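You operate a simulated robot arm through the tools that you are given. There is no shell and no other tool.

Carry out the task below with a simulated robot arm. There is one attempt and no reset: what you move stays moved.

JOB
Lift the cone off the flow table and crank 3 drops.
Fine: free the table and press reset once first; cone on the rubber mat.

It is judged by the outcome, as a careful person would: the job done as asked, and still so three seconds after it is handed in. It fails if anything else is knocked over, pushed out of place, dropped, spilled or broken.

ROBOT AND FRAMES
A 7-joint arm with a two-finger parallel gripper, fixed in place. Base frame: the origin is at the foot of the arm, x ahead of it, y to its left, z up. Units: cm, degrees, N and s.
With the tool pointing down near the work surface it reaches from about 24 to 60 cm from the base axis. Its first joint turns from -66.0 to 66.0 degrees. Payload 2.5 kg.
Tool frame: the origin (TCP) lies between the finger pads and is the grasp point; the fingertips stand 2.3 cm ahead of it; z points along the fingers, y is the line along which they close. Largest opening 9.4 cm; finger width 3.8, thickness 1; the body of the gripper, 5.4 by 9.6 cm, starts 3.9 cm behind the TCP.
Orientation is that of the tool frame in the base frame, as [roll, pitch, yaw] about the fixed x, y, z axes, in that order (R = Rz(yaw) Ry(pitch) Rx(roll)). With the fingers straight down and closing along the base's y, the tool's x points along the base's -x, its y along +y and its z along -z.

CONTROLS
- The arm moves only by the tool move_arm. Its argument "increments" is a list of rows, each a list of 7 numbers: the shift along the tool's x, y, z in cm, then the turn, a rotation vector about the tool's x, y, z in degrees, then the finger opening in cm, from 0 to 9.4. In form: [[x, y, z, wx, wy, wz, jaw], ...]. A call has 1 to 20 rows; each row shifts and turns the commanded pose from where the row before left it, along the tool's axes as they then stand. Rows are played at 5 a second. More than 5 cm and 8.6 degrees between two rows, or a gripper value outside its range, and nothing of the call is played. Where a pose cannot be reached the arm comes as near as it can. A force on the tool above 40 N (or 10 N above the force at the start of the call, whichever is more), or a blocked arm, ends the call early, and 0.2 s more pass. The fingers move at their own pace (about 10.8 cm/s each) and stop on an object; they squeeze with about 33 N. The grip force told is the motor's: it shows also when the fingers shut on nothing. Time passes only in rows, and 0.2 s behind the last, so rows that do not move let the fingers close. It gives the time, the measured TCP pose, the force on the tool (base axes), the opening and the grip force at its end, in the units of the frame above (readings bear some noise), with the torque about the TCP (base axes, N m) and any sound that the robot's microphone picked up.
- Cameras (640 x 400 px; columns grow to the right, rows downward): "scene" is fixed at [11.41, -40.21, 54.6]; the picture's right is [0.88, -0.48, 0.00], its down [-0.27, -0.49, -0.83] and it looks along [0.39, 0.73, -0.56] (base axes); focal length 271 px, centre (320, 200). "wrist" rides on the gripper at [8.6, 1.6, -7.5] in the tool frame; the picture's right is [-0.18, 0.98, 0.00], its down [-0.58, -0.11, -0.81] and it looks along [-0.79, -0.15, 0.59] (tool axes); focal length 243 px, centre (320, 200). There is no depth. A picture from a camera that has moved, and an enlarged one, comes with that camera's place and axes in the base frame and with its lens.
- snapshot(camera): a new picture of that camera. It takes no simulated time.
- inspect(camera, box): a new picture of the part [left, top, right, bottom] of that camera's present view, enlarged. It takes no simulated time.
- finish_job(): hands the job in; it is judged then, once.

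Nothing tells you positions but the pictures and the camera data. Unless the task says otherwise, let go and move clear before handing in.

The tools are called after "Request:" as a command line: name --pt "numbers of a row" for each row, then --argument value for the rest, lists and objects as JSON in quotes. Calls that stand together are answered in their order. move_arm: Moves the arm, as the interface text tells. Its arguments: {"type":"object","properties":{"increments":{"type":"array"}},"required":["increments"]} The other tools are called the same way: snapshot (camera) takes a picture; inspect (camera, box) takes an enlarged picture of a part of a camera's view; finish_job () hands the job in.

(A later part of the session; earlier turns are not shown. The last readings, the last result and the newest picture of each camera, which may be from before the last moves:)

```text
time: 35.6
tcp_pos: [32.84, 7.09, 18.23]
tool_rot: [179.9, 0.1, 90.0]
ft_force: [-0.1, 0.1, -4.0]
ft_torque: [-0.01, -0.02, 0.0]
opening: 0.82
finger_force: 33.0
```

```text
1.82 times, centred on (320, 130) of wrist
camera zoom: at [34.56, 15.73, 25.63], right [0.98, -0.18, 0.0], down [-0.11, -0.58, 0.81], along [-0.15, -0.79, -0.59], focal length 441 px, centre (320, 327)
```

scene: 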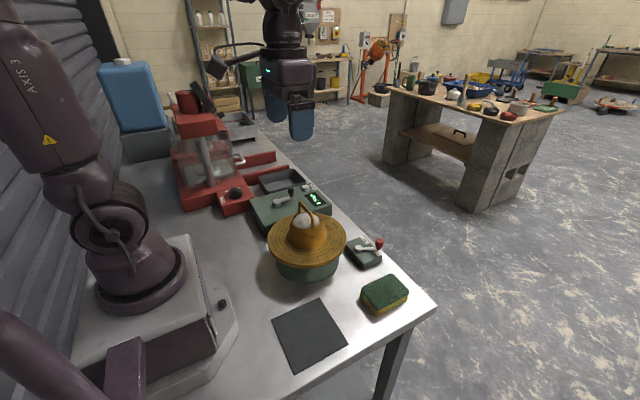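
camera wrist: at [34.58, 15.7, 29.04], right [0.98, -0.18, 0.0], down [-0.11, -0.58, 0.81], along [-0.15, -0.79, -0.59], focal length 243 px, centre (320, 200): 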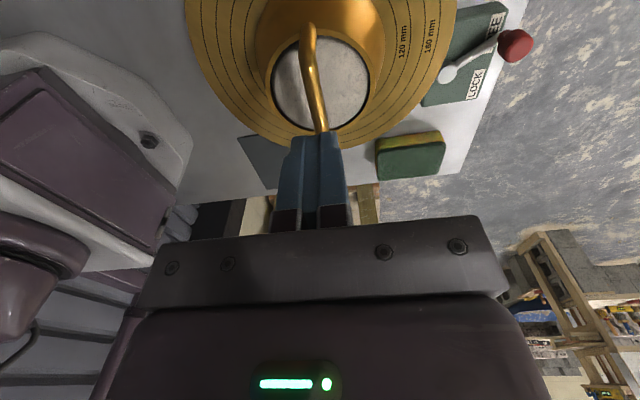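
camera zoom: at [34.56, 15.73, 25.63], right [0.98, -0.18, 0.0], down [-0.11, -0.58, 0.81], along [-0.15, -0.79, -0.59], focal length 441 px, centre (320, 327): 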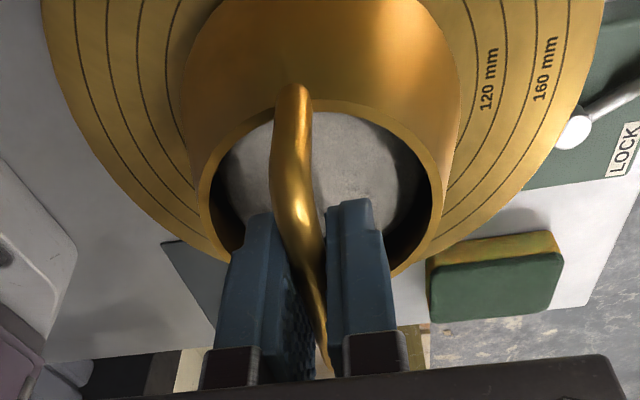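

The cone is coming off cleanly with the mortar left standing on the disc. I'll carry on lifting gently.

Request:
move_arm --pt "0 0 -0.2 0 0 0 0" --pt "0 0 -0.2 0 0 0 0" --pt "0 0 -0.25 0 0 0 0" --pt "0 0 -0.3 0 0 0 0" --pt "0 0 -0.3 0 0 0 0" --pt "0 0 -0.35 0 0 0 0" --pt "0 0 -0.4 0 0 0 0" --pt "0 0 -0.4 0 0 0 0" --pt "0 0 -0.4 0 0 0 0" --pt "0 0 -0.3 0 0 0 0" --pt "0 0 -0.2 0 0 0 0" --pt "0 0 0 0 0 0 0"

Request:
inspect --camera "scene" --box '[240, 150, 380, 270]'

Request:
inspect --camera "wrist" --box '[220, 20, 420, 240]'

```text
time: 38.2
tcp_pos: [33.0, 7.12, 21.33]
tool_rot: [-180.0, 0.0, 90.0]
ft_force: [-0.6, -0.2, -3.4]
ft_torque: [-0.01, 0.02, -0.03]
opening: 0.83
finger_force: 33.0
```

```text
3.33 times, centred on (310, 210) of scene
camera zoom: at [11.41, -40.21, 54.59], right [0.88, -0.48, 0.0], down [-0.27, -0.49, -0.83], along [0.39, 0.73, -0.56], focal length 905 px, centre (353, 167)
```

zoom: 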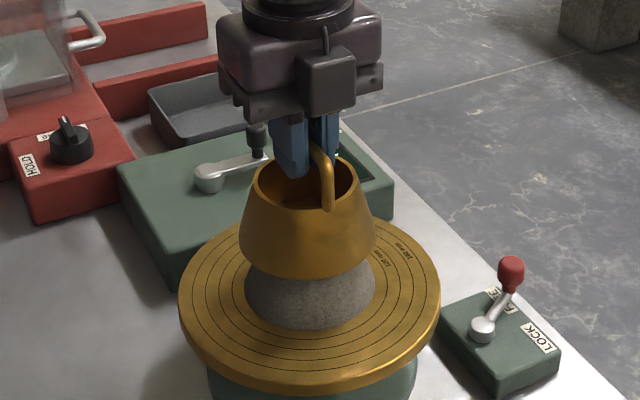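

```text
1.82 times, centred on (320, 130) of wrist
camera zoom: at [34.55, 15.71, 28.89], right [0.98, -0.18, 0.0], down [-0.11, -0.58, 0.81], along [-0.15, -0.79, -0.59], focal length 441 px, centre (320, 327)
```

zoom: 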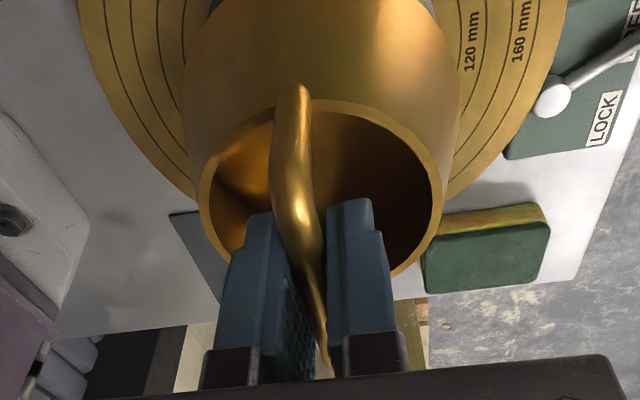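

The mortar stands alone and the cone is firmly held at 0.83 cm opening. I'll raise it well clear and zoom on the mat to locate its corners precisely.

Request:
move_arm --pt "0 0 -0.3 0 0 0 0" --pt "0 0 -0.5 0 0 0 0" --pt "0 0 -0.7 0 0 0 0" --pt "0 0 -0.8 0 0 0 0" --pt "0 0 -0.8 0 0 0 0" --pt "0 0 -0.8 0 0 0 0" --pt "0 0 -0.6 0 0 0 0" --pt "0 0 -0.4 0 0 0 0" --pt "0 0 0 0 0 0 0"

Request:
inspect --camera "scene" --box '[240, 140, 380, 270]'

Request:
inspect --camera "scene" --box '[250, 280, 370, 390]'

Request:
snapshot --camera "wrist"

```text
time: 40.2
tcp_pos: [33.09, 7.11, 26.26]
tool_rot: [-180.0, 0.0, 90.0]
ft_force: [0.3, -0.1, -3.9]
ft_torque: [0.0, 0.01, -0.01]
opening: 0.83
finger_force: 33.3
```

```text
3.08 times, centred on (310, 205) of scene
camera zoom: at [11.41, -40.21, 54.59], right [0.88, -0.48, 0.0], down [-0.27, -0.49, -0.83], along [0.39, 0.73, -0.56], focal length 835 px, centre (351, 185)
```

zoom: 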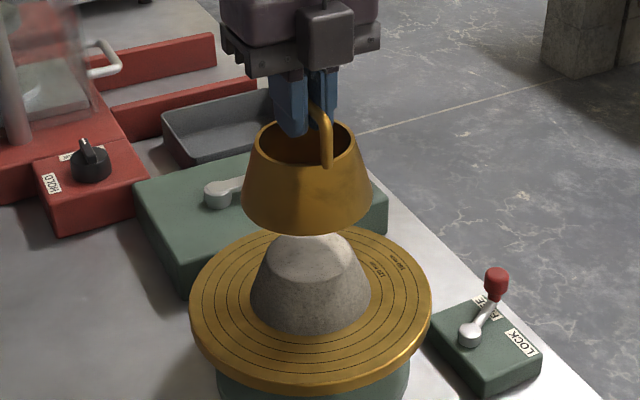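

```text
3.64 times, centred on (310, 335) of scene
camera zoom: at [11.41, -40.21, 54.59], right [0.88, -0.48, 0.0], down [-0.27, -0.49, -0.83], along [0.39, 0.73, -0.56], focal length 987 px, centre (356, -291)
```

zoom: 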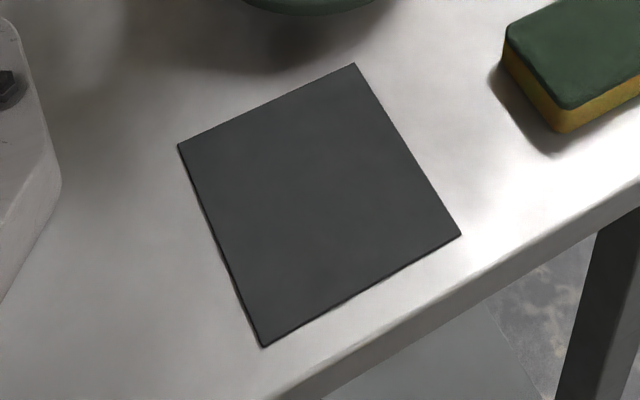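

```text
taken
camera wrist: at [34.61, 15.74, 33.81], right [0.98, -0.18, 0.0], down [-0.11, -0.58, 0.81], along [-0.15, -0.79, -0.59], focal length 243 px, centre (320, 200)
```

wrist: 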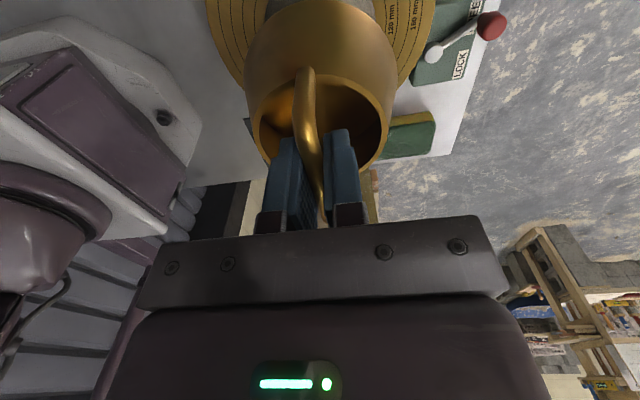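

The mat spans about x 18.3–30.2 and y -17.6 to -5.1, so its centre is near (24.2, -11.4). I'll carry the cone over there smoothly at this height.

Request:
move_arm --pt "-0.31 -0.15 0 0 0 0 0" --pt "-0.615 -0.295 0 0 0 0 0" --pt "-0.92 -0.44 0 0 0 0 0" --pt "-1.23 -0.59 0 0 0 0 0" --pt "-1.23 -0.59 0 0 0 0 0" --pt "-1.23 -0.59 0 0 0 0 0" --pt "-1.23 -0.59 0 0 0 0 0" --pt "-1.23 -0.59 0 0 0 0 0" --pt "-1.23 -0.59 0 0 0 0 0" --pt "-1.23 -0.59 0 0 0 0 0" --pt "-1.23 -0.59 0 0 0 0 0" --pt "-1.23 -0.59 0 0 0 0 0" --pt "-1.23 -0.59 0 0 0 0 0" --pt "-1.23 -0.59 0 0 0 0 0" --pt "-1.23 -0.59 0 0 0 0 0" --pt "-0.92 -0.44 0 0 0 0 0" --pt "-0.615 -0.295 0 0 0 0 0" --pt "-0.31 -0.15 0 0 0 0 0" --pt "0 0 0 0 0 0 0"

Request:
snapshot --camera "scene"

Request:
snapshot --camera "wrist"

```text
time: 44.2
tcp_pos: [24.12, -11.42, 26.34]
tool_rot: [-180.0, 0.0, 89.9]
ft_force: [-0.2, 0.2, -2.9]
ft_torque: [-0.02, 0.02, 0.0]
opening: 0.83
finger_force: 32.8
```

```text
taken
```

scene: 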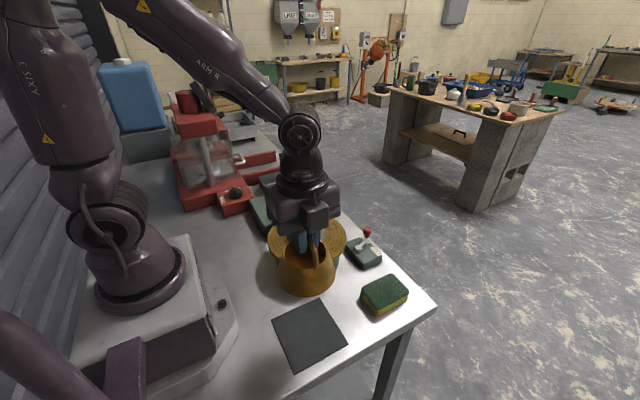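

```text
taken
camera wrist: at [25.71, -2.78, 33.81], right [0.98, -0.18, 0.0], down [-0.11, -0.58, 0.81], along [-0.15, -0.79, -0.59], focal length 243 px, centre (320, 200)
```

wrist: 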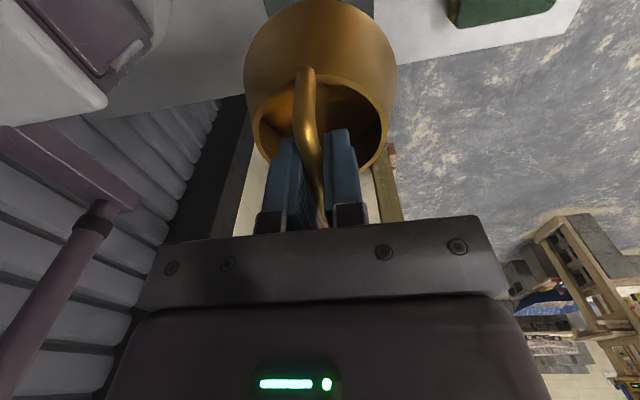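

The cone hangs over the mat with a steady grip. I'll lower it most of the way and check its position against the mat.

Request:
move_arm --pt "0 0 0.4 0 0 0 0" --pt "0 0 0.8 0 0 0 0" --pt "0 0 1.2 0 0 0 0" --pt "0 0 1.5 0 0 0 0" --pt "0 0 1.5 0 0 0 0" --pt "0 0 1.5 0 0 0 0" --pt "0 0 1.5 0 0 0 0" --pt "0 0 1.5 0 0 0 0" --pt "0 0 1.2 0 0 0 0" --pt "0 0 1 0 0 0 0" --pt "0 0 0.8 0 0 0 0" --pt "0 0 0.5 0 0 0 0" --pt "0 0 0 0 0 0 0"

Request:
inspect --camera "scene" --box '[240, 230, 400, 390]'

Request:
snapshot --camera "wrist"

```text
time: 47.0
tcp_pos: [24.24, -11.29, 12.96]
tool_rot: [-180.0, 0.1, 90.0]
ft_force: [-0.2, -0.2, -3.7]
ft_torque: [0.0, 0.0, 0.03]
opening: 0.8
finger_force: 32.8
```

```text
2.50 times, centred on (320, 310) of scene
camera zoom: at [11.41, -40.21, 54.59], right [0.88, -0.48, 0.0], down [-0.27, -0.49, -0.83], along [0.39, 0.73, -0.56], focal length 678 px, centre (320, -75)
```

zoom: 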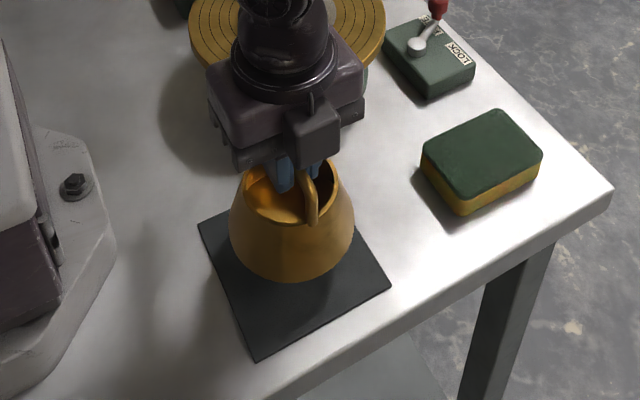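

```text
taken
camera wrist: at [25.8, -2.79, 20.37], right [0.98, -0.18, 0.0], down [-0.11, -0.58, 0.81], along [-0.15, -0.79, -0.59], focal length 243 px, centre (320, 200)
```

wrist: 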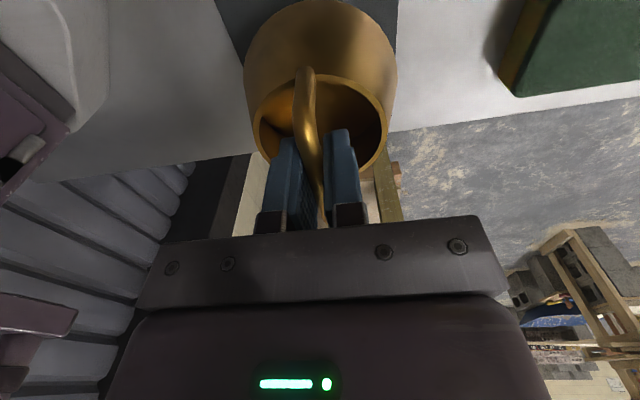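

It is centred over the mat. I'll lower further in small steps, watching the force for touchdown.

Request:
move_arm --pt "0 0 0.5 0 0 0 0" --pt "0 0 0.5 0 0 0 0" --pt "0 0 0.5 0 0 0 0" --pt "0 0 0.4 0 0 0 0" --pt "0 0 0.3 0 0 0 0" --pt "0 0 0.2 0 0 0 0" --pt "0 0 0 0 0 0 0"

Request:
inspect --camera "scene" --box '[260, 270, 370, 380]'

```text
time: 48.6
tcp_pos: [24.18, -11.39, 10.65]
tool_rot: [-180.0, 0.0, 90.0]
ft_force: [-0.9, -0.1, -3.2]
ft_torque: [0.03, -0.01, 0.03]
opening: 0.83
finger_force: 32.7
```

```text
3.64 times, centred on (315, 325) of scene
camera zoom: at [11.41, -40.21, 54.59], right [0.88, -0.48, 0.0], down [-0.27, -0.49, -0.83], along [0.39, 0.73, -0.56], focal length 987 px, centre (338, -254)
```

zoom: 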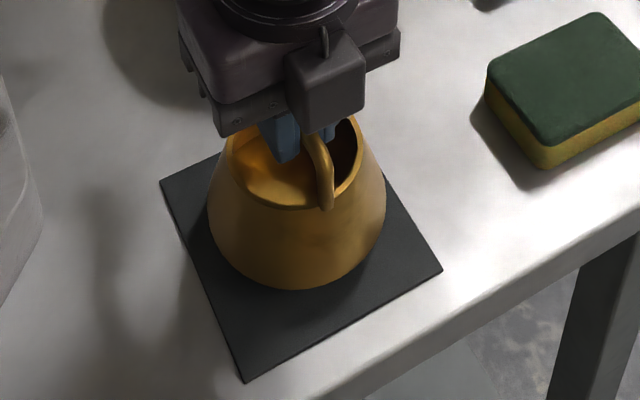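

The cone bottom is roughly 2 cm above the mat. I'll keep lowering gently.

Request:
move_arm --pt "0 0 0.25 0 0 0 0" --pt "0 0 0.25 0 0 0 0" --pt "0 0 0.25 0 0 0 0" --pt "0 0 0.25 0 0 0 0" --pt "0 0 0.2 0 0 0 0" --pt "0 0 0.2 0 0 0 0" --pt "0 0 0 0 0 0 0"

Request:
inspect --camera "scene" --box '[260, 270, 370, 380]'

```text
time: 50.2
tcp_pos: [24.13, -11.28, 9.2]
tool_rot: [-179.9, -0.1, 90.0]
ft_force: [-0.2, 0.0, -4.1]
ft_torque: [0.0, -0.03, 0.03]
opening: 0.81
finger_force: 32.7
```

```text
3.64 times, centred on (315, 325) of scene
camera zoom: at [11.41, -40.21, 54.59], right [0.88, -0.48, 0.0], down [-0.27, -0.49, -0.83], along [0.39, 0.73, -0.56], focal length 987 px, centre (338, -254)
```

zoom: 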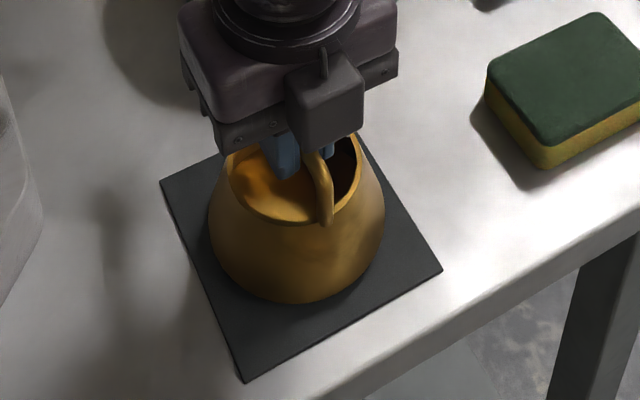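

Almost there. I'll go down in 0.1 cm steps and watch for the weight to come off the gripper.

Request:
move_arm --pt "0 0 0.15 0 0 0 0" --pt "0 0 0.15 0 0 0 0" --pt "0 0 0.15 0 0 0 0" --pt "0 0 0.15 0 0 0 0" --pt "0 0 0 0 0 0 0"

Request:
move_arm --pt "0 0 0.1 0 0 0 0" --pt "0 0 0.1 0 0 0 0" --pt "0 0 0 0 0 0 0"

Request:
inspect --camera "scene" --box '[260, 270, 370, 380]'

```text
time: 51.4
tcp_pos: [24.1, -11.2, 8.51]
tool_rot: [180.0, 0.0, 90.0]
ft_force: [0.0, -0.6, -3.2]
ft_torque: [-0.02, -0.01, 0.02]
opening: 0.81
finger_force: 32.4
```

```text
time: 52.2
tcp_pos: [24.14, -11.29, 8.37]
tool_rot: [179.9, 0.1, 90.0]
ft_force: [0.2, -0.3, 26.6]
ft_torque: [0.0, -0.03, 0.03]
opening: 0.86
finger_force: 32.7
```

```text
3.64 times, centred on (315, 325) of scene
camera zoom: at [11.41, -40.2, 54.6], right [0.88, -0.48, 0.0], down [-0.27, -0.49, -0.83], along [0.39, 0.73, -0.56], focal length 987 px, centre (338, -254)
```

zoom: 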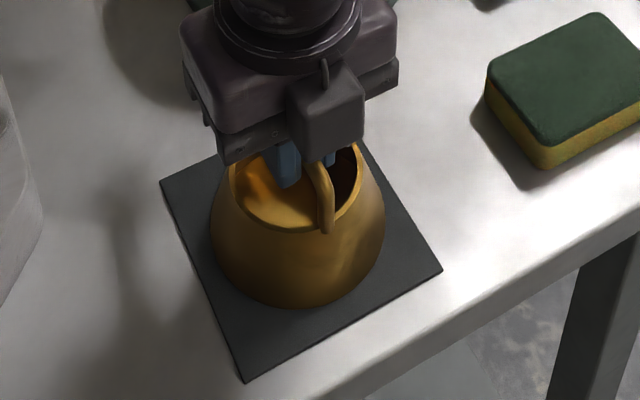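

The force jumped to +27 N, so the cone is resting on the mat. I'll relieve that pressure, open and rise straight up.

Request:
move_arm --pt "0 0 -0.08 0 0 0 0" --pt "0 0 -0.02 0 0 0 0.7" --pt "0 0 0 0 0 0 1.0" --pt "0 0 0 0 0 0 1.5" --pt "0 0 0 0 0 0 2.5" --pt "0 0 0 0 0 0 3.5" --pt "0 0 0 0 0 0 3.5"

Request:
inspect --camera "scene" --box '[260, 270, 370, 380]'

Request:
snapshot --camera "wrist"

```text
time: 53.8
tcp_pos: [24.0, -11.2, 8.45]
tool_rot: [-180.0, -0.1, 90.0]
ft_force: [-1.2, -0.2, 0.2]
ft_torque: [-0.02, 0.01, -0.01]
opening: 3.48
finger_force: 0.0
```

```text
3.64 times, centred on (315, 325) of scene
camera zoom: at [11.41, -40.21, 54.6], right [0.88, -0.48, 0.0], down [-0.27, -0.49, -0.83], along [0.39, 0.73, -0.56], focal length 987 px, centre (338, -254)
```

zoom: 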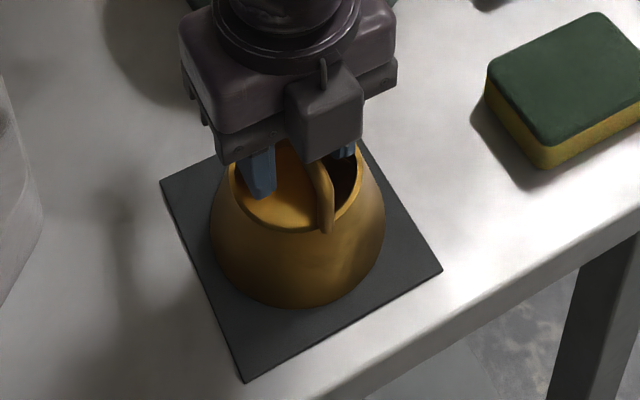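

```text
taken
camera wrist: at [25.7, -2.73, 15.88], right [0.98, -0.18, 0.0], down [-0.11, -0.58, 0.81], along [-0.15, -0.79, -0.59], focal length 243 px, centre (320, 200)
```

wrist: 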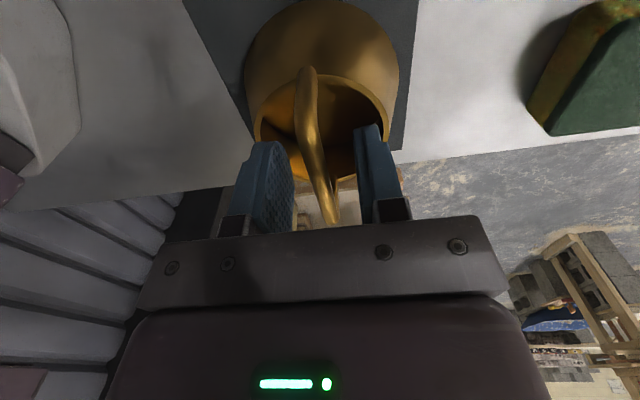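

The handle is free of both fingers and the cone stands on the mat. I'll rise straight up and check it.

Request:
move_arm --pt "0 0 -0.8 0 0 0 3.5" --pt "0 0 -1.2 0 0 0 3.5" --pt "0 0 -2 0 0 0 3.5" --pt "0 0 -2.5 0 0 0 3.5" --pt "0 0 -2.5 0 0 0 3.5" --pt "0 0 -3 0 0 0 3.5" --pt "0 0 -3 0 0 0 3.5" --pt "0 0 -3 0 0 0 3.5" --pt "0 0 -3 0 0 0 3.5" --pt "0 0 0 0 0 0 3.5"

Request:
inspect --camera "scene" --box '[240, 230, 400, 390]'

Request:
snapshot --camera "wrist"

```text
time: 56.0
tcp_pos: [24.09, -11.37, 29.43]
tool_rot: [180.0, 0.0, 90.1]
ft_force: [1.1, 0.7, -0.6]
ft_torque: [0.01, -0.01, 0.04]
opening: 3.51
finger_force: 0.1
```

```text
2.50 times, centred on (320, 310) of scene
camera zoom: at [11.41, -40.21, 54.6], right [0.88, -0.48, 0.0], down [-0.27, -0.49, -0.83], along [0.39, 0.73, -0.56], focal length 678 px, centre (320, -75)
```

zoom: 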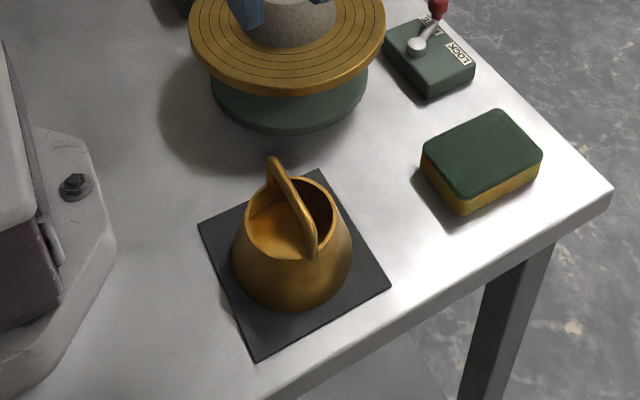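

```text
taken
camera wrist: at [25.63, -2.85, 36.92], right [0.98, -0.18, 0.0], down [-0.11, -0.58, 0.81], along [-0.15, -0.79, -0.59], focal length 243 px, centre (320, 200)
```

wrist: 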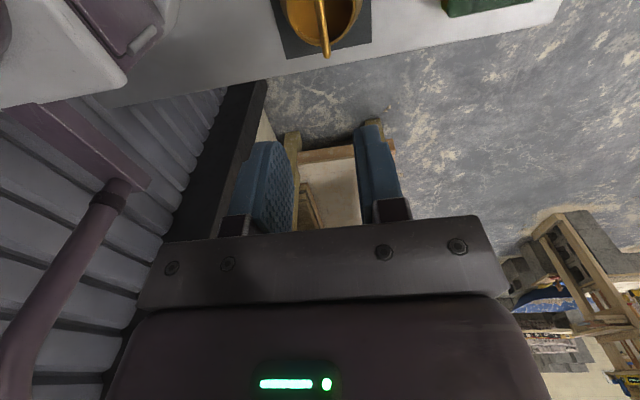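

The cone sits upright and centred on the mat. Next is the crank: I'll turn the tool back to yaw 180 and travel over to the control box for a close look.

Request:
move_arm --pt "0 0 0 0 0 -7.5 4" --pt "0 0 0 0 0 -7.5 5" --pt "0 0 0 0 0 -7.5 5" --pt "0 0 0 0 0 -7.5 5" --pt "0 0 0 0 0 -7.5 5" --pt "0 0 0 0 0 -7.5 5" --pt "0 0 0 0 0 -7.5 5" --pt "0 0 0 0 0 -7.5 5" --pt "0 0 0 0 0 -7.5 5" --pt "0 0 0 0 0 -7.5 5" --pt "0 0 0 0 0 -7.5 5" --pt "0 0 0 0 0 -7.5 5" --pt "0 0 0 0 0 0 5"

Request:
move_arm --pt "-0.85 2.5 0 0 0 0 5" --pt "-0.85 2.5 0 0 0 0 5" --pt "-0.85 2.5 0 0 0 0 5" --pt "-0.85 2.5 0 0 0 0 5" --pt "-0.85 2.5 0 0 0 0 5" --pt "-0.85 2.5 0 0 0 0 5" --pt "-0.85 2.5 0 0 0 0 5" --pt "-0.85 2.5 0 0 0 0 5" --pt "-0.85 2.5 0 0 0 0 5" --pt "-0.85 2.5 0 0 0 0 5" --pt "-0.85 2.5 0 0 0 0 5" --pt "-0.85 2.5 0 0 0 0 5" --pt "-0.85 2.5 0 0 0 0 5" --pt "-0.85 2.5 0 0 0 0 5" --pt "-0.8 2.4 0 0 0 0 5" --pt "0 0 0 0 0 0 5"

Request:
snapshot --camera "wrist"

Request:
snapshot --camera "scene"

```text
time: 58.8
tcp_pos: [24.17, -11.35, 29.45]
tool_rot: [180.0, 0.0, -180.0]
ft_force: [0.2, 0.4, -0.2]
ft_torque: [-0.02, 0.0, 0.01]
opening: 5.0
finger_force: 0.0
```

```text
time: 62.2
tcp_pos: [37.0, 26.11, 29.41]
tool_rot: [-179.9, 0.0, -180.0]
ft_force: [0.4, -0.7, 0.7]
ft_torque: [0.01, 0.0, 0.0]
opening: 5.01
finger_force: 0.1
```

```text
taken
camera wrist: at [28.3, 27.6, 36.78], right [0.18, 0.98, 0.0], down [0.58, -0.11, 0.81], along [0.79, -0.15, -0.59], focal length 243 px, centre (320, 200)
```

wrist: 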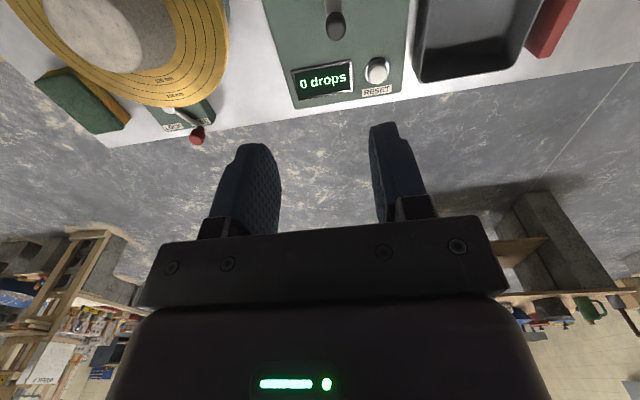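

```text
taken
```

scene: 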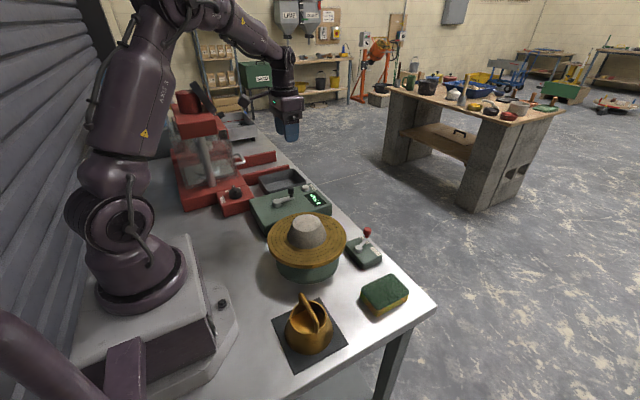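

I'll move back and tilt the camera down to see the crank, its pivot and any direction marking from above.

Request:
move_arm --pt "2.5 0 0 0 0 0 5" --pt "2.5 0 0 0 0 0 5" --pt "2 0 0 0 0 0 5" --pt "0 0 0 0 7.5 0 5" --pt "0 0 0 0 7.5 0 5" --pt "0 0 0 0 7.5 0 5" --pt "0 0 0 0 7.5 0 5" --pt "0 0 0 0 0 0 5"

Request:
snapshot --camera "wrist"

Request:
inspect --camera "wrist" --box '[220, 0, 460, 150]'

Request:
inspect --camera "scene" --box '[240, 170, 340, 240]'

```text
time: 64.0
tcp_pos: [29.87, 26.08, 29.49]
tool_rot: [-180.0, -30.1, 180.0]
ft_force: [0.2, 0.6, 0.9]
ft_torque: [-0.01, 0.01, -0.01]
opening: 4.98
finger_force: 0.0
```

```text
taken
camera wrist: at [26.06, 27.6, 40.28], right [0.16, 0.98, -0.09], down [0.91, -0.11, 0.41], along [0.39, -0.15, -0.91], focal length 243 px, centre (320, 200)
```

wrist: 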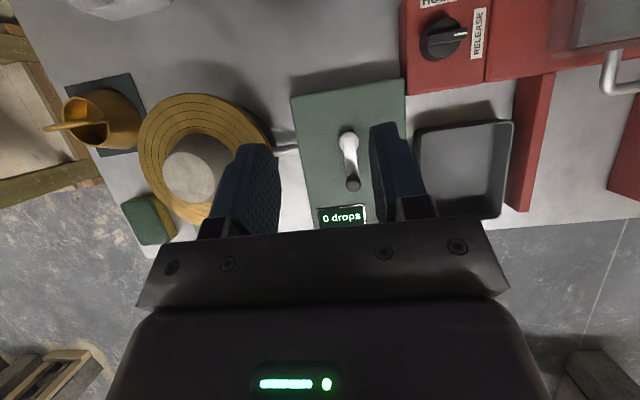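

```text
2.67 times, centred on (340, 75) of wrist
camera zoom: at [26.06, 27.6, 40.28], right [0.16, 0.98, -0.09], down [0.91, -0.11, 0.41], along [0.39, -0.15, -0.91], focal length 647 px, centre (267, 533)
```

zoom: 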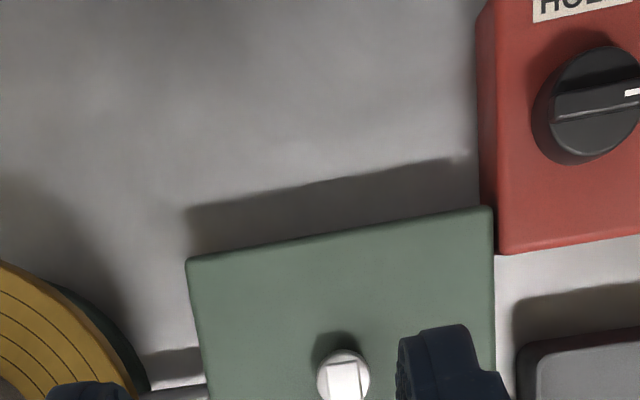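

```text
5.71 times, centred on (290, 205) of scene
camera zoom: at [11.41, -40.21, 54.6], right [0.88, -0.48, 0.0], down [-0.27, -0.49, -0.83], along [0.39, 0.73, -0.56], focal length 1551 px, centre (491, 171)
```

zoom: 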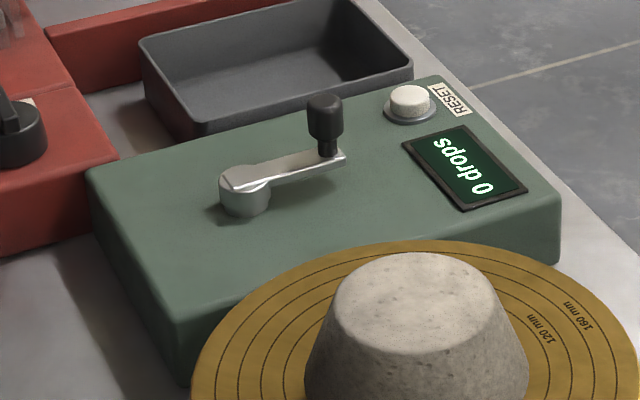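

I see the crank clearly and no direction arrow so far. I'll zoom in to pin down pivot and knob.

Request:
inspect --camera "wrist" --box '[280, 90, 440, 230]'

```text
2.86 times, centred on (360, 160) of wrist
camera zoom: at [26.06, 27.6, 40.28], right [0.16, 0.98, -0.09], down [0.91, -0.11, 0.41], along [0.39, -0.15, -0.91], focal length 693 px, centre (206, 314)
```

zoom: 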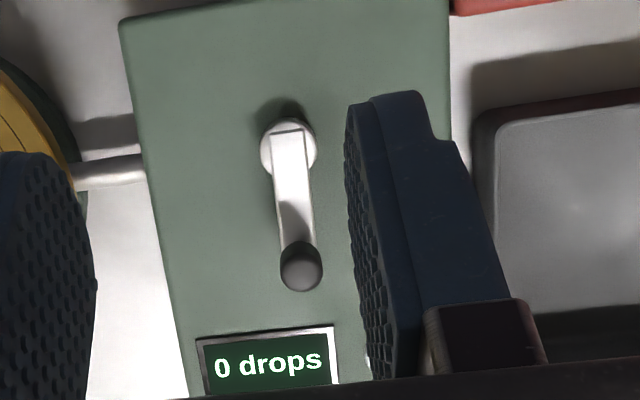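

The crank arm points straight along +x: pivot at about (32.3, 27.4), knob at about (37.2, 27.4) with its top near z=10.6, radius about 5 cm. I'll untilt and hover over the knob.

Request:
move_arm --pt "0 0 0 0 -7.5 0 5" --pt "0 0 0 0 -7.5 0 5" --pt "0 0 0 0 -7.5 0 5" --pt "0 0 0 0 -7.5 0 5" --pt "-2.4 0.4 0 0 0 0 5" --pt "-2.4 0.4 0 0 0 0 5" --pt "-2.5 0.5 0 0 0 0 5" --pt "0 0 2.5 0 0 0 5" --pt "0 0 2.5 0 0 0 5" --pt "0 0 2.5 0 0 0 5" --pt "0 0 2.5 0 0 0 5" --pt "0 0 2.5 0 0 0 5" --pt "0 0 1 0 0 0 5" --pt "0 0 0 0 0 0 5"

Request:
snapshot --camera "wrist"

Request:
inspect --camera "scene" --box '[240, 150, 340, 230]'

```text
time: 67.0
tcp_pos: [37.17, 27.31, 15.96]
tool_rot: [-179.9, -0.1, -180.0]
ft_force: [0.1, 0.1, 0.5]
ft_torque: [0.0, -0.03, 0.04]
opening: 4.99
finger_force: 0.1
```

```text
taken
camera wrist: at [28.43, 28.85, 23.47], right [0.18, 0.98, 0.0], down [0.58, -0.11, 0.81], along [0.79, -0.15, -0.59], focal length 243 px, centre (320, 200)
```

wrist: 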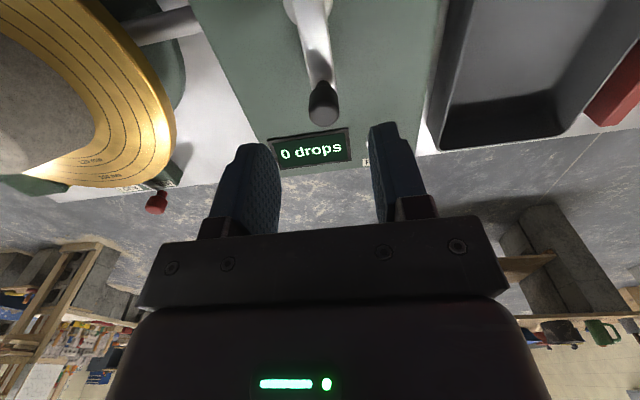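

```text
5.00 times, centred on (290, 190) of scene
camera zoom: at [11.41, -40.21, 54.6], right [0.88, -0.48, 0.0], down [-0.27, -0.49, -0.83], along [0.39, 0.73, -0.56], focal length 1357 px, centre (470, 250)
```

zoom: 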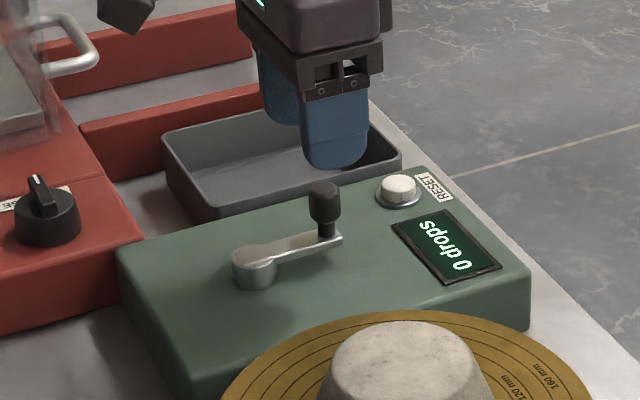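

The knob is centred between the open fingers. I'll lower around it, keeping the tips above the crank arm.

Request:
move_arm --pt "0 0.1 1.5 0 0 0 5" --pt "0 0.1 1.5 0 0 0 5" --pt "0 0 1.3 0 0 0 5" --pt "0 0 0.9 0 0 0 5" --pt "0 0 0.4 0 0 0 5" --pt "0 0 0 0 0 0 5"

Request:
snapshot --camera "wrist"

Request:
inspect --camera "scene" --box '[250, 160, 340, 220]'

```text
time: 68.4
tcp_pos: [37.13, 27.57, 10.26]
tool_rot: [180.0, 0.0, 180.0]
ft_force: [0.3, 1.1, -0.2]
ft_torque: [0.0, -0.01, 0.02]
opening: 5.0
finger_force: 0.0
```

```text
taken
camera wrist: at [28.47, 29.16, 17.76], right [0.18, 0.98, 0.0], down [0.58, -0.11, 0.81], along [0.79, -0.15, -0.59], focal length 243 px, centre (320, 200)
```

wrist: 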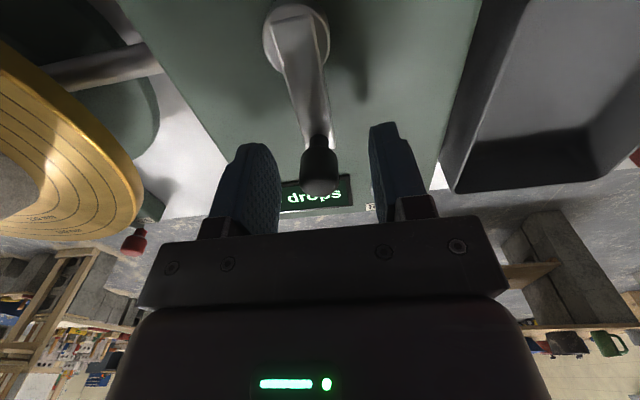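

```text
6.67 times, centred on (295, 190) of scene
camera zoom: at [11.41, -40.21, 54.6], right [0.88, -0.48, 0.0], down [-0.27, -0.49, -0.83], along [0.39, 0.73, -0.56], focal length 1809 px, centre (487, 267)
```

zoom: 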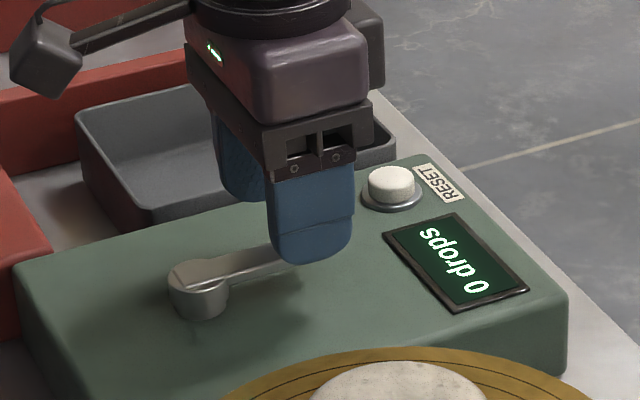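

The knob sits between the pads with the tips just above the crank arm. I'll close on it.

Request:
move_arm --pt "0 0 0 0 0 0 3.5" --pt "0 0 0 0 0 0 2.5" --pt "0 0 0 0 0 0 1.2" --pt "0 0 0 0 0 0 1.2" --pt "0 0 0 0 0 0 1.2"

Request:
snapshot --camera "wrist"

```text
time: 69.6
tcp_pos: [37.07, 27.5, 10.25]
tool_rot: [-180.0, 0.0, -179.9]
ft_force: [-2.7, -9.3, 3.8]
ft_torque: [-0.24, 0.18, 0.08]
opening: 1.9
finger_force: 44.6
```

```text
taken
camera wrist: at [28.49, 29.08, 17.77], right [0.18, 0.98, 0.0], down [0.58, -0.11, 0.81], along [0.79, -0.15, -0.59], focal length 243 px, centre (320, 200)
```

wrist: 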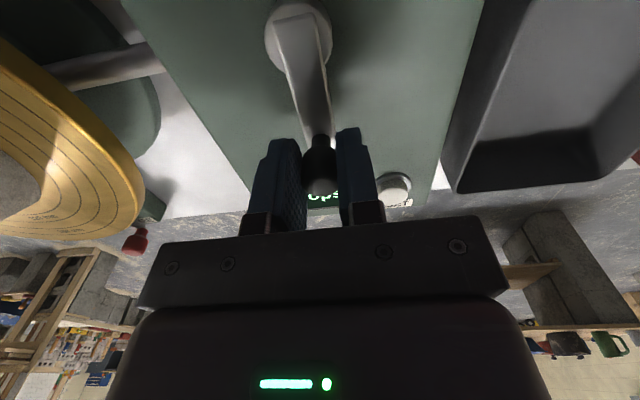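

The knob is held at 1.90 cm opening. I'll try a small clockwise swing first, seen from above, to see how stiff the crank is.

Request:
move_arm --pt "0 0 0 0 0 0 0.6" --pt "0.043 -0.654 0 0 0 0 0.6" --pt "0.127 -0.64 0 0 0 0 0.6" --pt "0.21 -0.617 0 0 0 0 0.6" --pt "0.29 -0.589 0 0 0 0 0.6"

Request:
snapshot --camera "wrist"

Request:
inspect --camera "scene" --box '[250, 150, 340, 230]'

```text
time: 70.8
tcp_pos: [36.46, 25.25, 10.3]
tool_rot: [179.8, 0.0, -180.0]
ft_force: [0.1, 10.6, 1.4]
ft_torque: [0.18, -0.47, -0.29]
opening: 1.96
finger_force: 45.0
```

```text
taken
camera wrist: at [27.81, 26.75, 17.83], right [0.18, 0.98, 0.0], down [0.58, -0.11, 0.81], along [0.79, -0.15, -0.59], focal length 243 px, centre (320, 200)
```

wrist: 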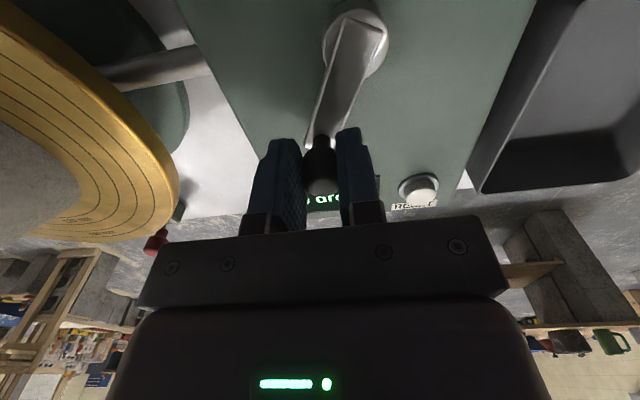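

```text
5.00 times, centred on (295, 190) of scene
camera zoom: at [11.41, -40.2, 54.59], right [0.88, -0.48, 0.0], down [-0.27, -0.49, -0.83], along [0.39, 0.73, -0.56], focal length 1357 px, centre (445, 250)
```

zoom: 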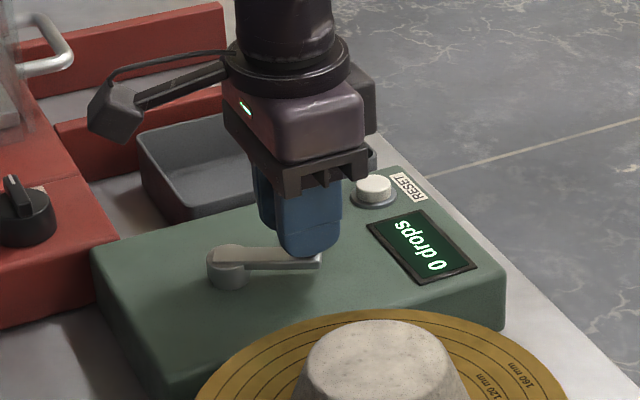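

The crank turns smoothly with about 10 N of resistance. I'll continue clockwise to the quarter and on to the half turn.

Request:
move_arm --pt "0.7945 -1.0355 0 0 0 0 0.6" --pt "1.0355 -0.7945 0 0 0 0 0.6" --pt "1.206 -0.4995 0 0 0 0 0.6" --pt "1.294 -0.1704 0 0 0 0 0.6"

Request:
snapshot --camera "wrist"

Request:
inspect --camera "scene" --box '[240, 150, 340, 230]'

```text
time: 71.8
tcp_pos: [32.09, 22.53, 10.3]
tool_rot: [-179.9, 0.0, 179.9]
ft_force: [7.1, 9.0, -8.0]
ft_torque: [0.19, 0.22, -0.29]
opening: 1.93
finger_force: 44.6
```

```text
taken
camera wrist: at [23.46, 24.1, 17.81], right [0.19, 0.98, 0.0], down [0.58, -0.11, 0.81], along [0.79, -0.15, -0.59], focal length 243 px, centre (320, 200)
```

wrist: 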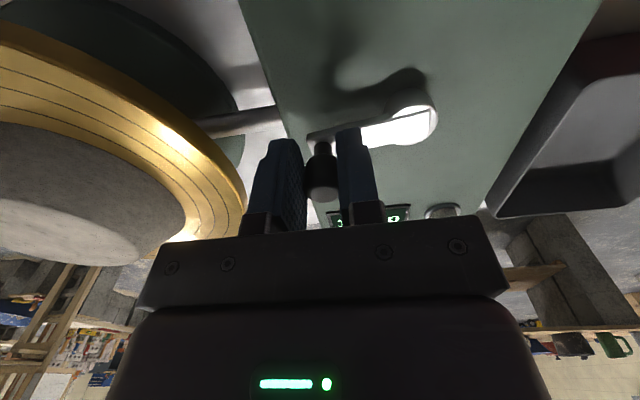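

```text
5.00 times, centred on (290, 190) of scene
camera zoom: at [11.42, -40.2, 54.6], right [0.88, -0.48, 0.0], down [-0.27, -0.49, -0.83], along [0.39, 0.73, -0.56], focal length 1357 px, centre (470, 250)
```

zoom: 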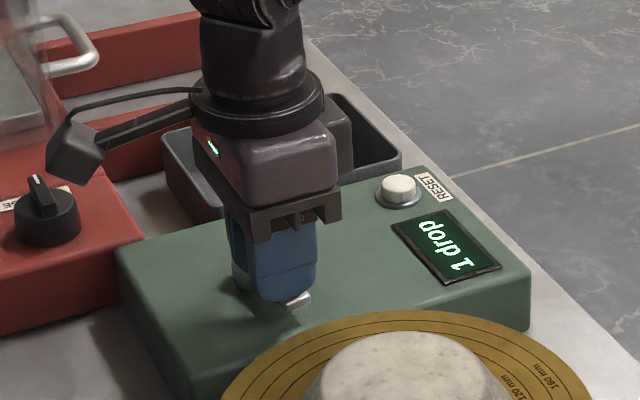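

The counter already shows "1 drop" near the quarter turn, so the trip point lies in that range. I'll go on in smaller arcs and read the display each time.

Request:
move_arm --pt "1.294 0.1704 0 0 0 0 0.6" --pt "1.206 0.4995 0 0 0 0 0.6" --pt "1.0355 0.7945 0 0 0 0 0.6"

Request:
inspect --camera "scene" --box '[240, 150, 340, 230]'

Request:
snapshot --camera "wrist"

```text
time: 72.5
tcp_pos: [29.09, 23.11, 10.22]
tool_rot: [-179.0, -0.5, 179.5]
ft_force: [-2.8, -1.1, 3.7]
ft_torque: [-0.01, -0.59, 0.16]
opening: 1.93
finger_force: 45.5
stopped in row 3: the force on the tool passed its limit at 47 N (the readings are from after the stop); the commanded pose is now the measured one
```

```text
5.00 times, centred on (290, 190) of scene
camera zoom: at [11.41, -40.21, 54.59], right [0.88, -0.48, 0.0], down [-0.27, -0.49, -0.83], along [0.39, 0.73, -0.56], focal length 1357 px, centre (470, 250)
```

zoom: 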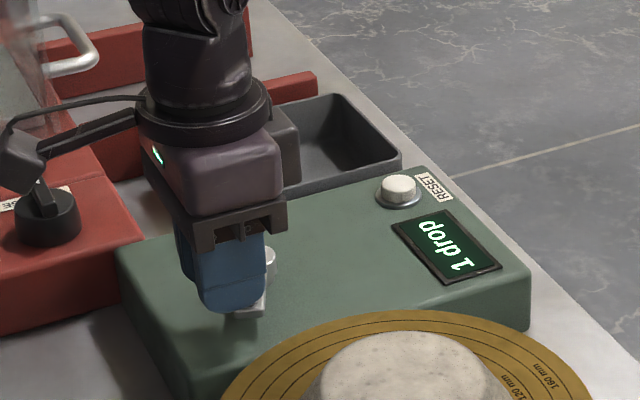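

```text
taken
camera wrist: at [20.56, 24.67, 17.8], right [0.19, 0.98, -0.02], down [0.59, -0.1, 0.8], along [0.79, -0.16, -0.6], focal length 243 px, centre (320, 200)
```

wrist: 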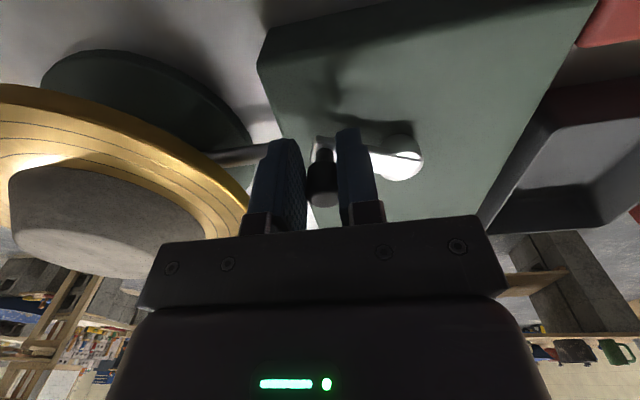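

The motion stopped on a force spike at about 120° of crank angle, and the counter still reads 1. I'll look closely for what resisted.

Request:
inspect --camera "wrist" --box '[220, 80, 460, 230]'

Request:
inspect --camera "scene" --box '[255, 180, 305, 220]'

Request:
snapshot --camera "scene"

```text
2.67 times, centred on (340, 155) of wrist
camera zoom: at [20.56, 24.67, 17.8], right [0.19, 0.98, -0.02], down [0.59, -0.1, 0.8], along [0.79, -0.16, -0.6], focal length 647 px, centre (267, 320)
```

zoom: 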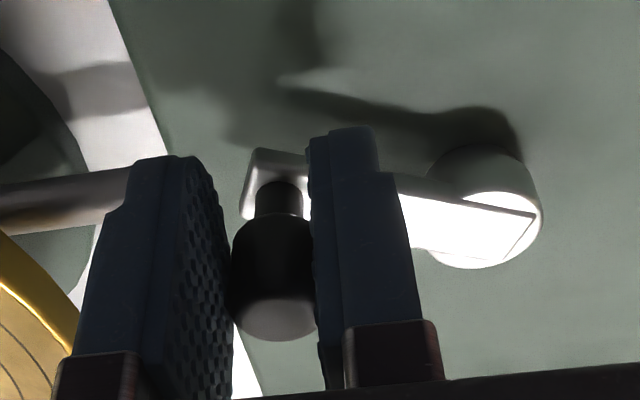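

```text
10.00 times, centred on (280, 200) of scene
camera zoom: at [11.41, -40.21, 54.59], right [0.88, -0.48, 0.0], down [-0.27, -0.49, -0.83], along [0.39, 0.73, -0.56], focal length 2714 px, centre (720, 200)
```

zoom: 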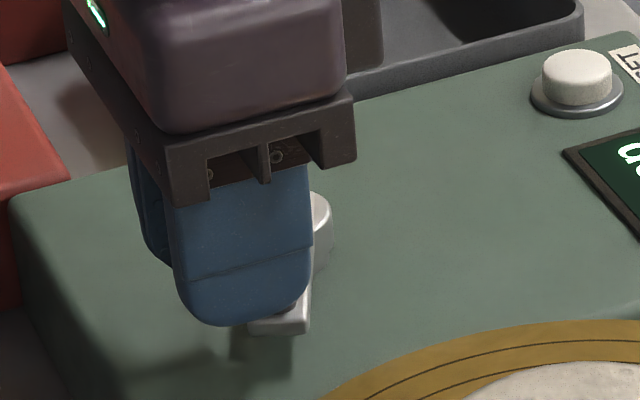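

```text
taken
```

scene: 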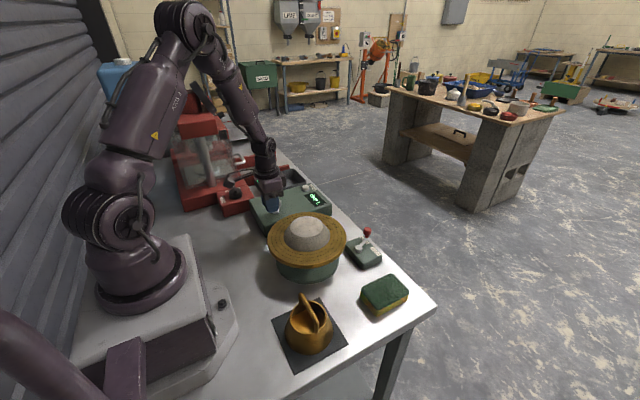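

Nothing seems to collide; the tight grip on the knob likely resists its turning. I'll loosen the grip a little and read the forces.

Request:
move_arm --pt "0 0 0 0 0 0 1.8" --pt "0 0 0 0 0 0 1.8"

Request:
inspect --camera "wrist" --box '[220, 80, 460, 230]'

```text
time: 73.1
tcp_pos: [29.18, 22.94, 10.19]
tool_rot: [-179.2, -0.5, 179.5]
ft_force: [-3.4, -2.1, 5.8]
ft_torque: [-0.08, -0.06, 0.21]
opening: 1.9
finger_force: 44.7
```

```text
2.67 times, centred on (340, 155) of wrist
camera zoom: at [20.57, 24.68, 17.8], right [0.19, 0.98, -0.02], down [0.59, -0.1, 0.8], along [0.79, -0.16, -0.6], focal length 647 px, centre (267, 320)
```

zoom: 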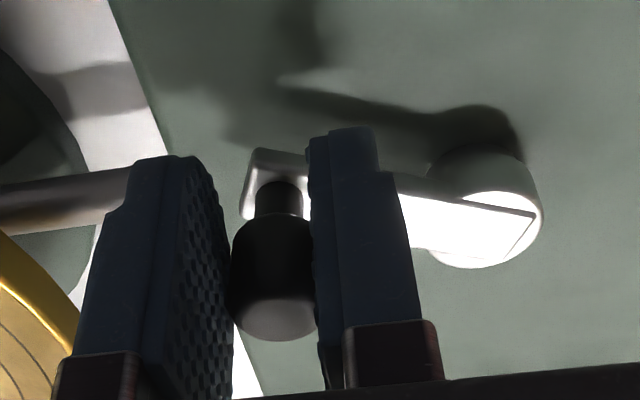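

The squeeze stays high even at a 1.8 command and the tool has tilted slightly. I'll open a touch to release the strain, square up the tool, rise 0.2 cm, and see where the knob sits.

Request:
move_arm --pt "0 0 0 0 0 0 2.5" --pt "0 0 0 -0.8 -0.5 -0.5 2.5" --pt "0 0 -0.2 0 0 0 2.5" --pt "0 0 0 0 0 0 2.5"

Request:
inspect --camera "wrist" --box '[220, 80, 460, 230]'

Request:
inspect --camera "scene" --box '[240, 150, 340, 230]'

```text
time: 74.1
tcp_pos: [29.26, 23.0, 10.52]
tool_rot: [-179.9, 0.0, 180.0]
ft_force: [0.5, 0.5, -0.7]
ft_torque: [0.04, -0.01, 0.02]
opening: 2.49
finger_force: 0.1
```

```text
2.67 times, centred on (340, 155) of wrist
camera zoom: at [20.54, 24.52, 17.94], right [0.18, 0.98, 0.0], down [0.58, -0.11, 0.81], along [0.79, -0.15, -0.59], focal length 647 px, centre (267, 320)
```

zoom: 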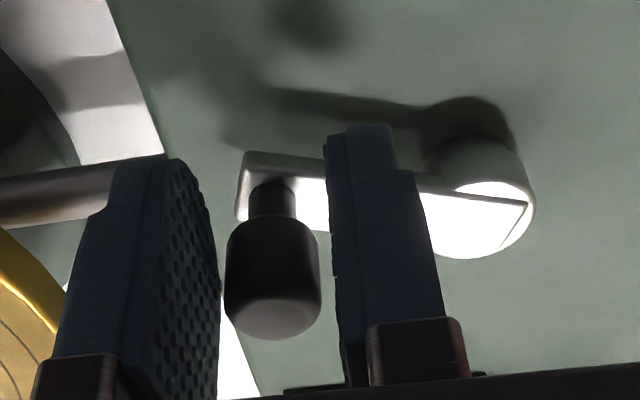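

```text
5.00 times, centred on (290, 190) of scene
camera zoom: at [11.41, -40.21, 54.6], right [0.88, -0.48, 0.0], down [-0.27, -0.49, -0.83], along [0.39, 0.73, -0.56], focal length 1357 px, centre (470, 250)
```

zoom: 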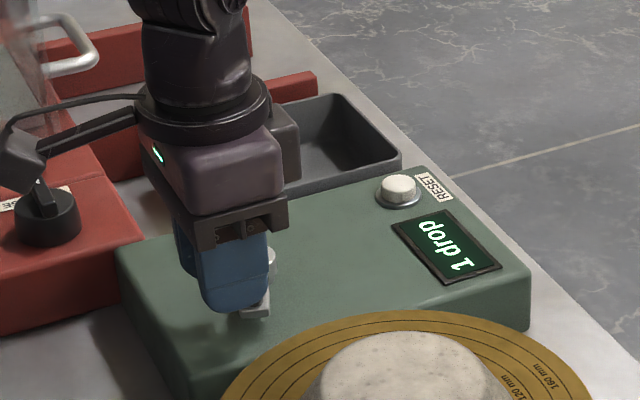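

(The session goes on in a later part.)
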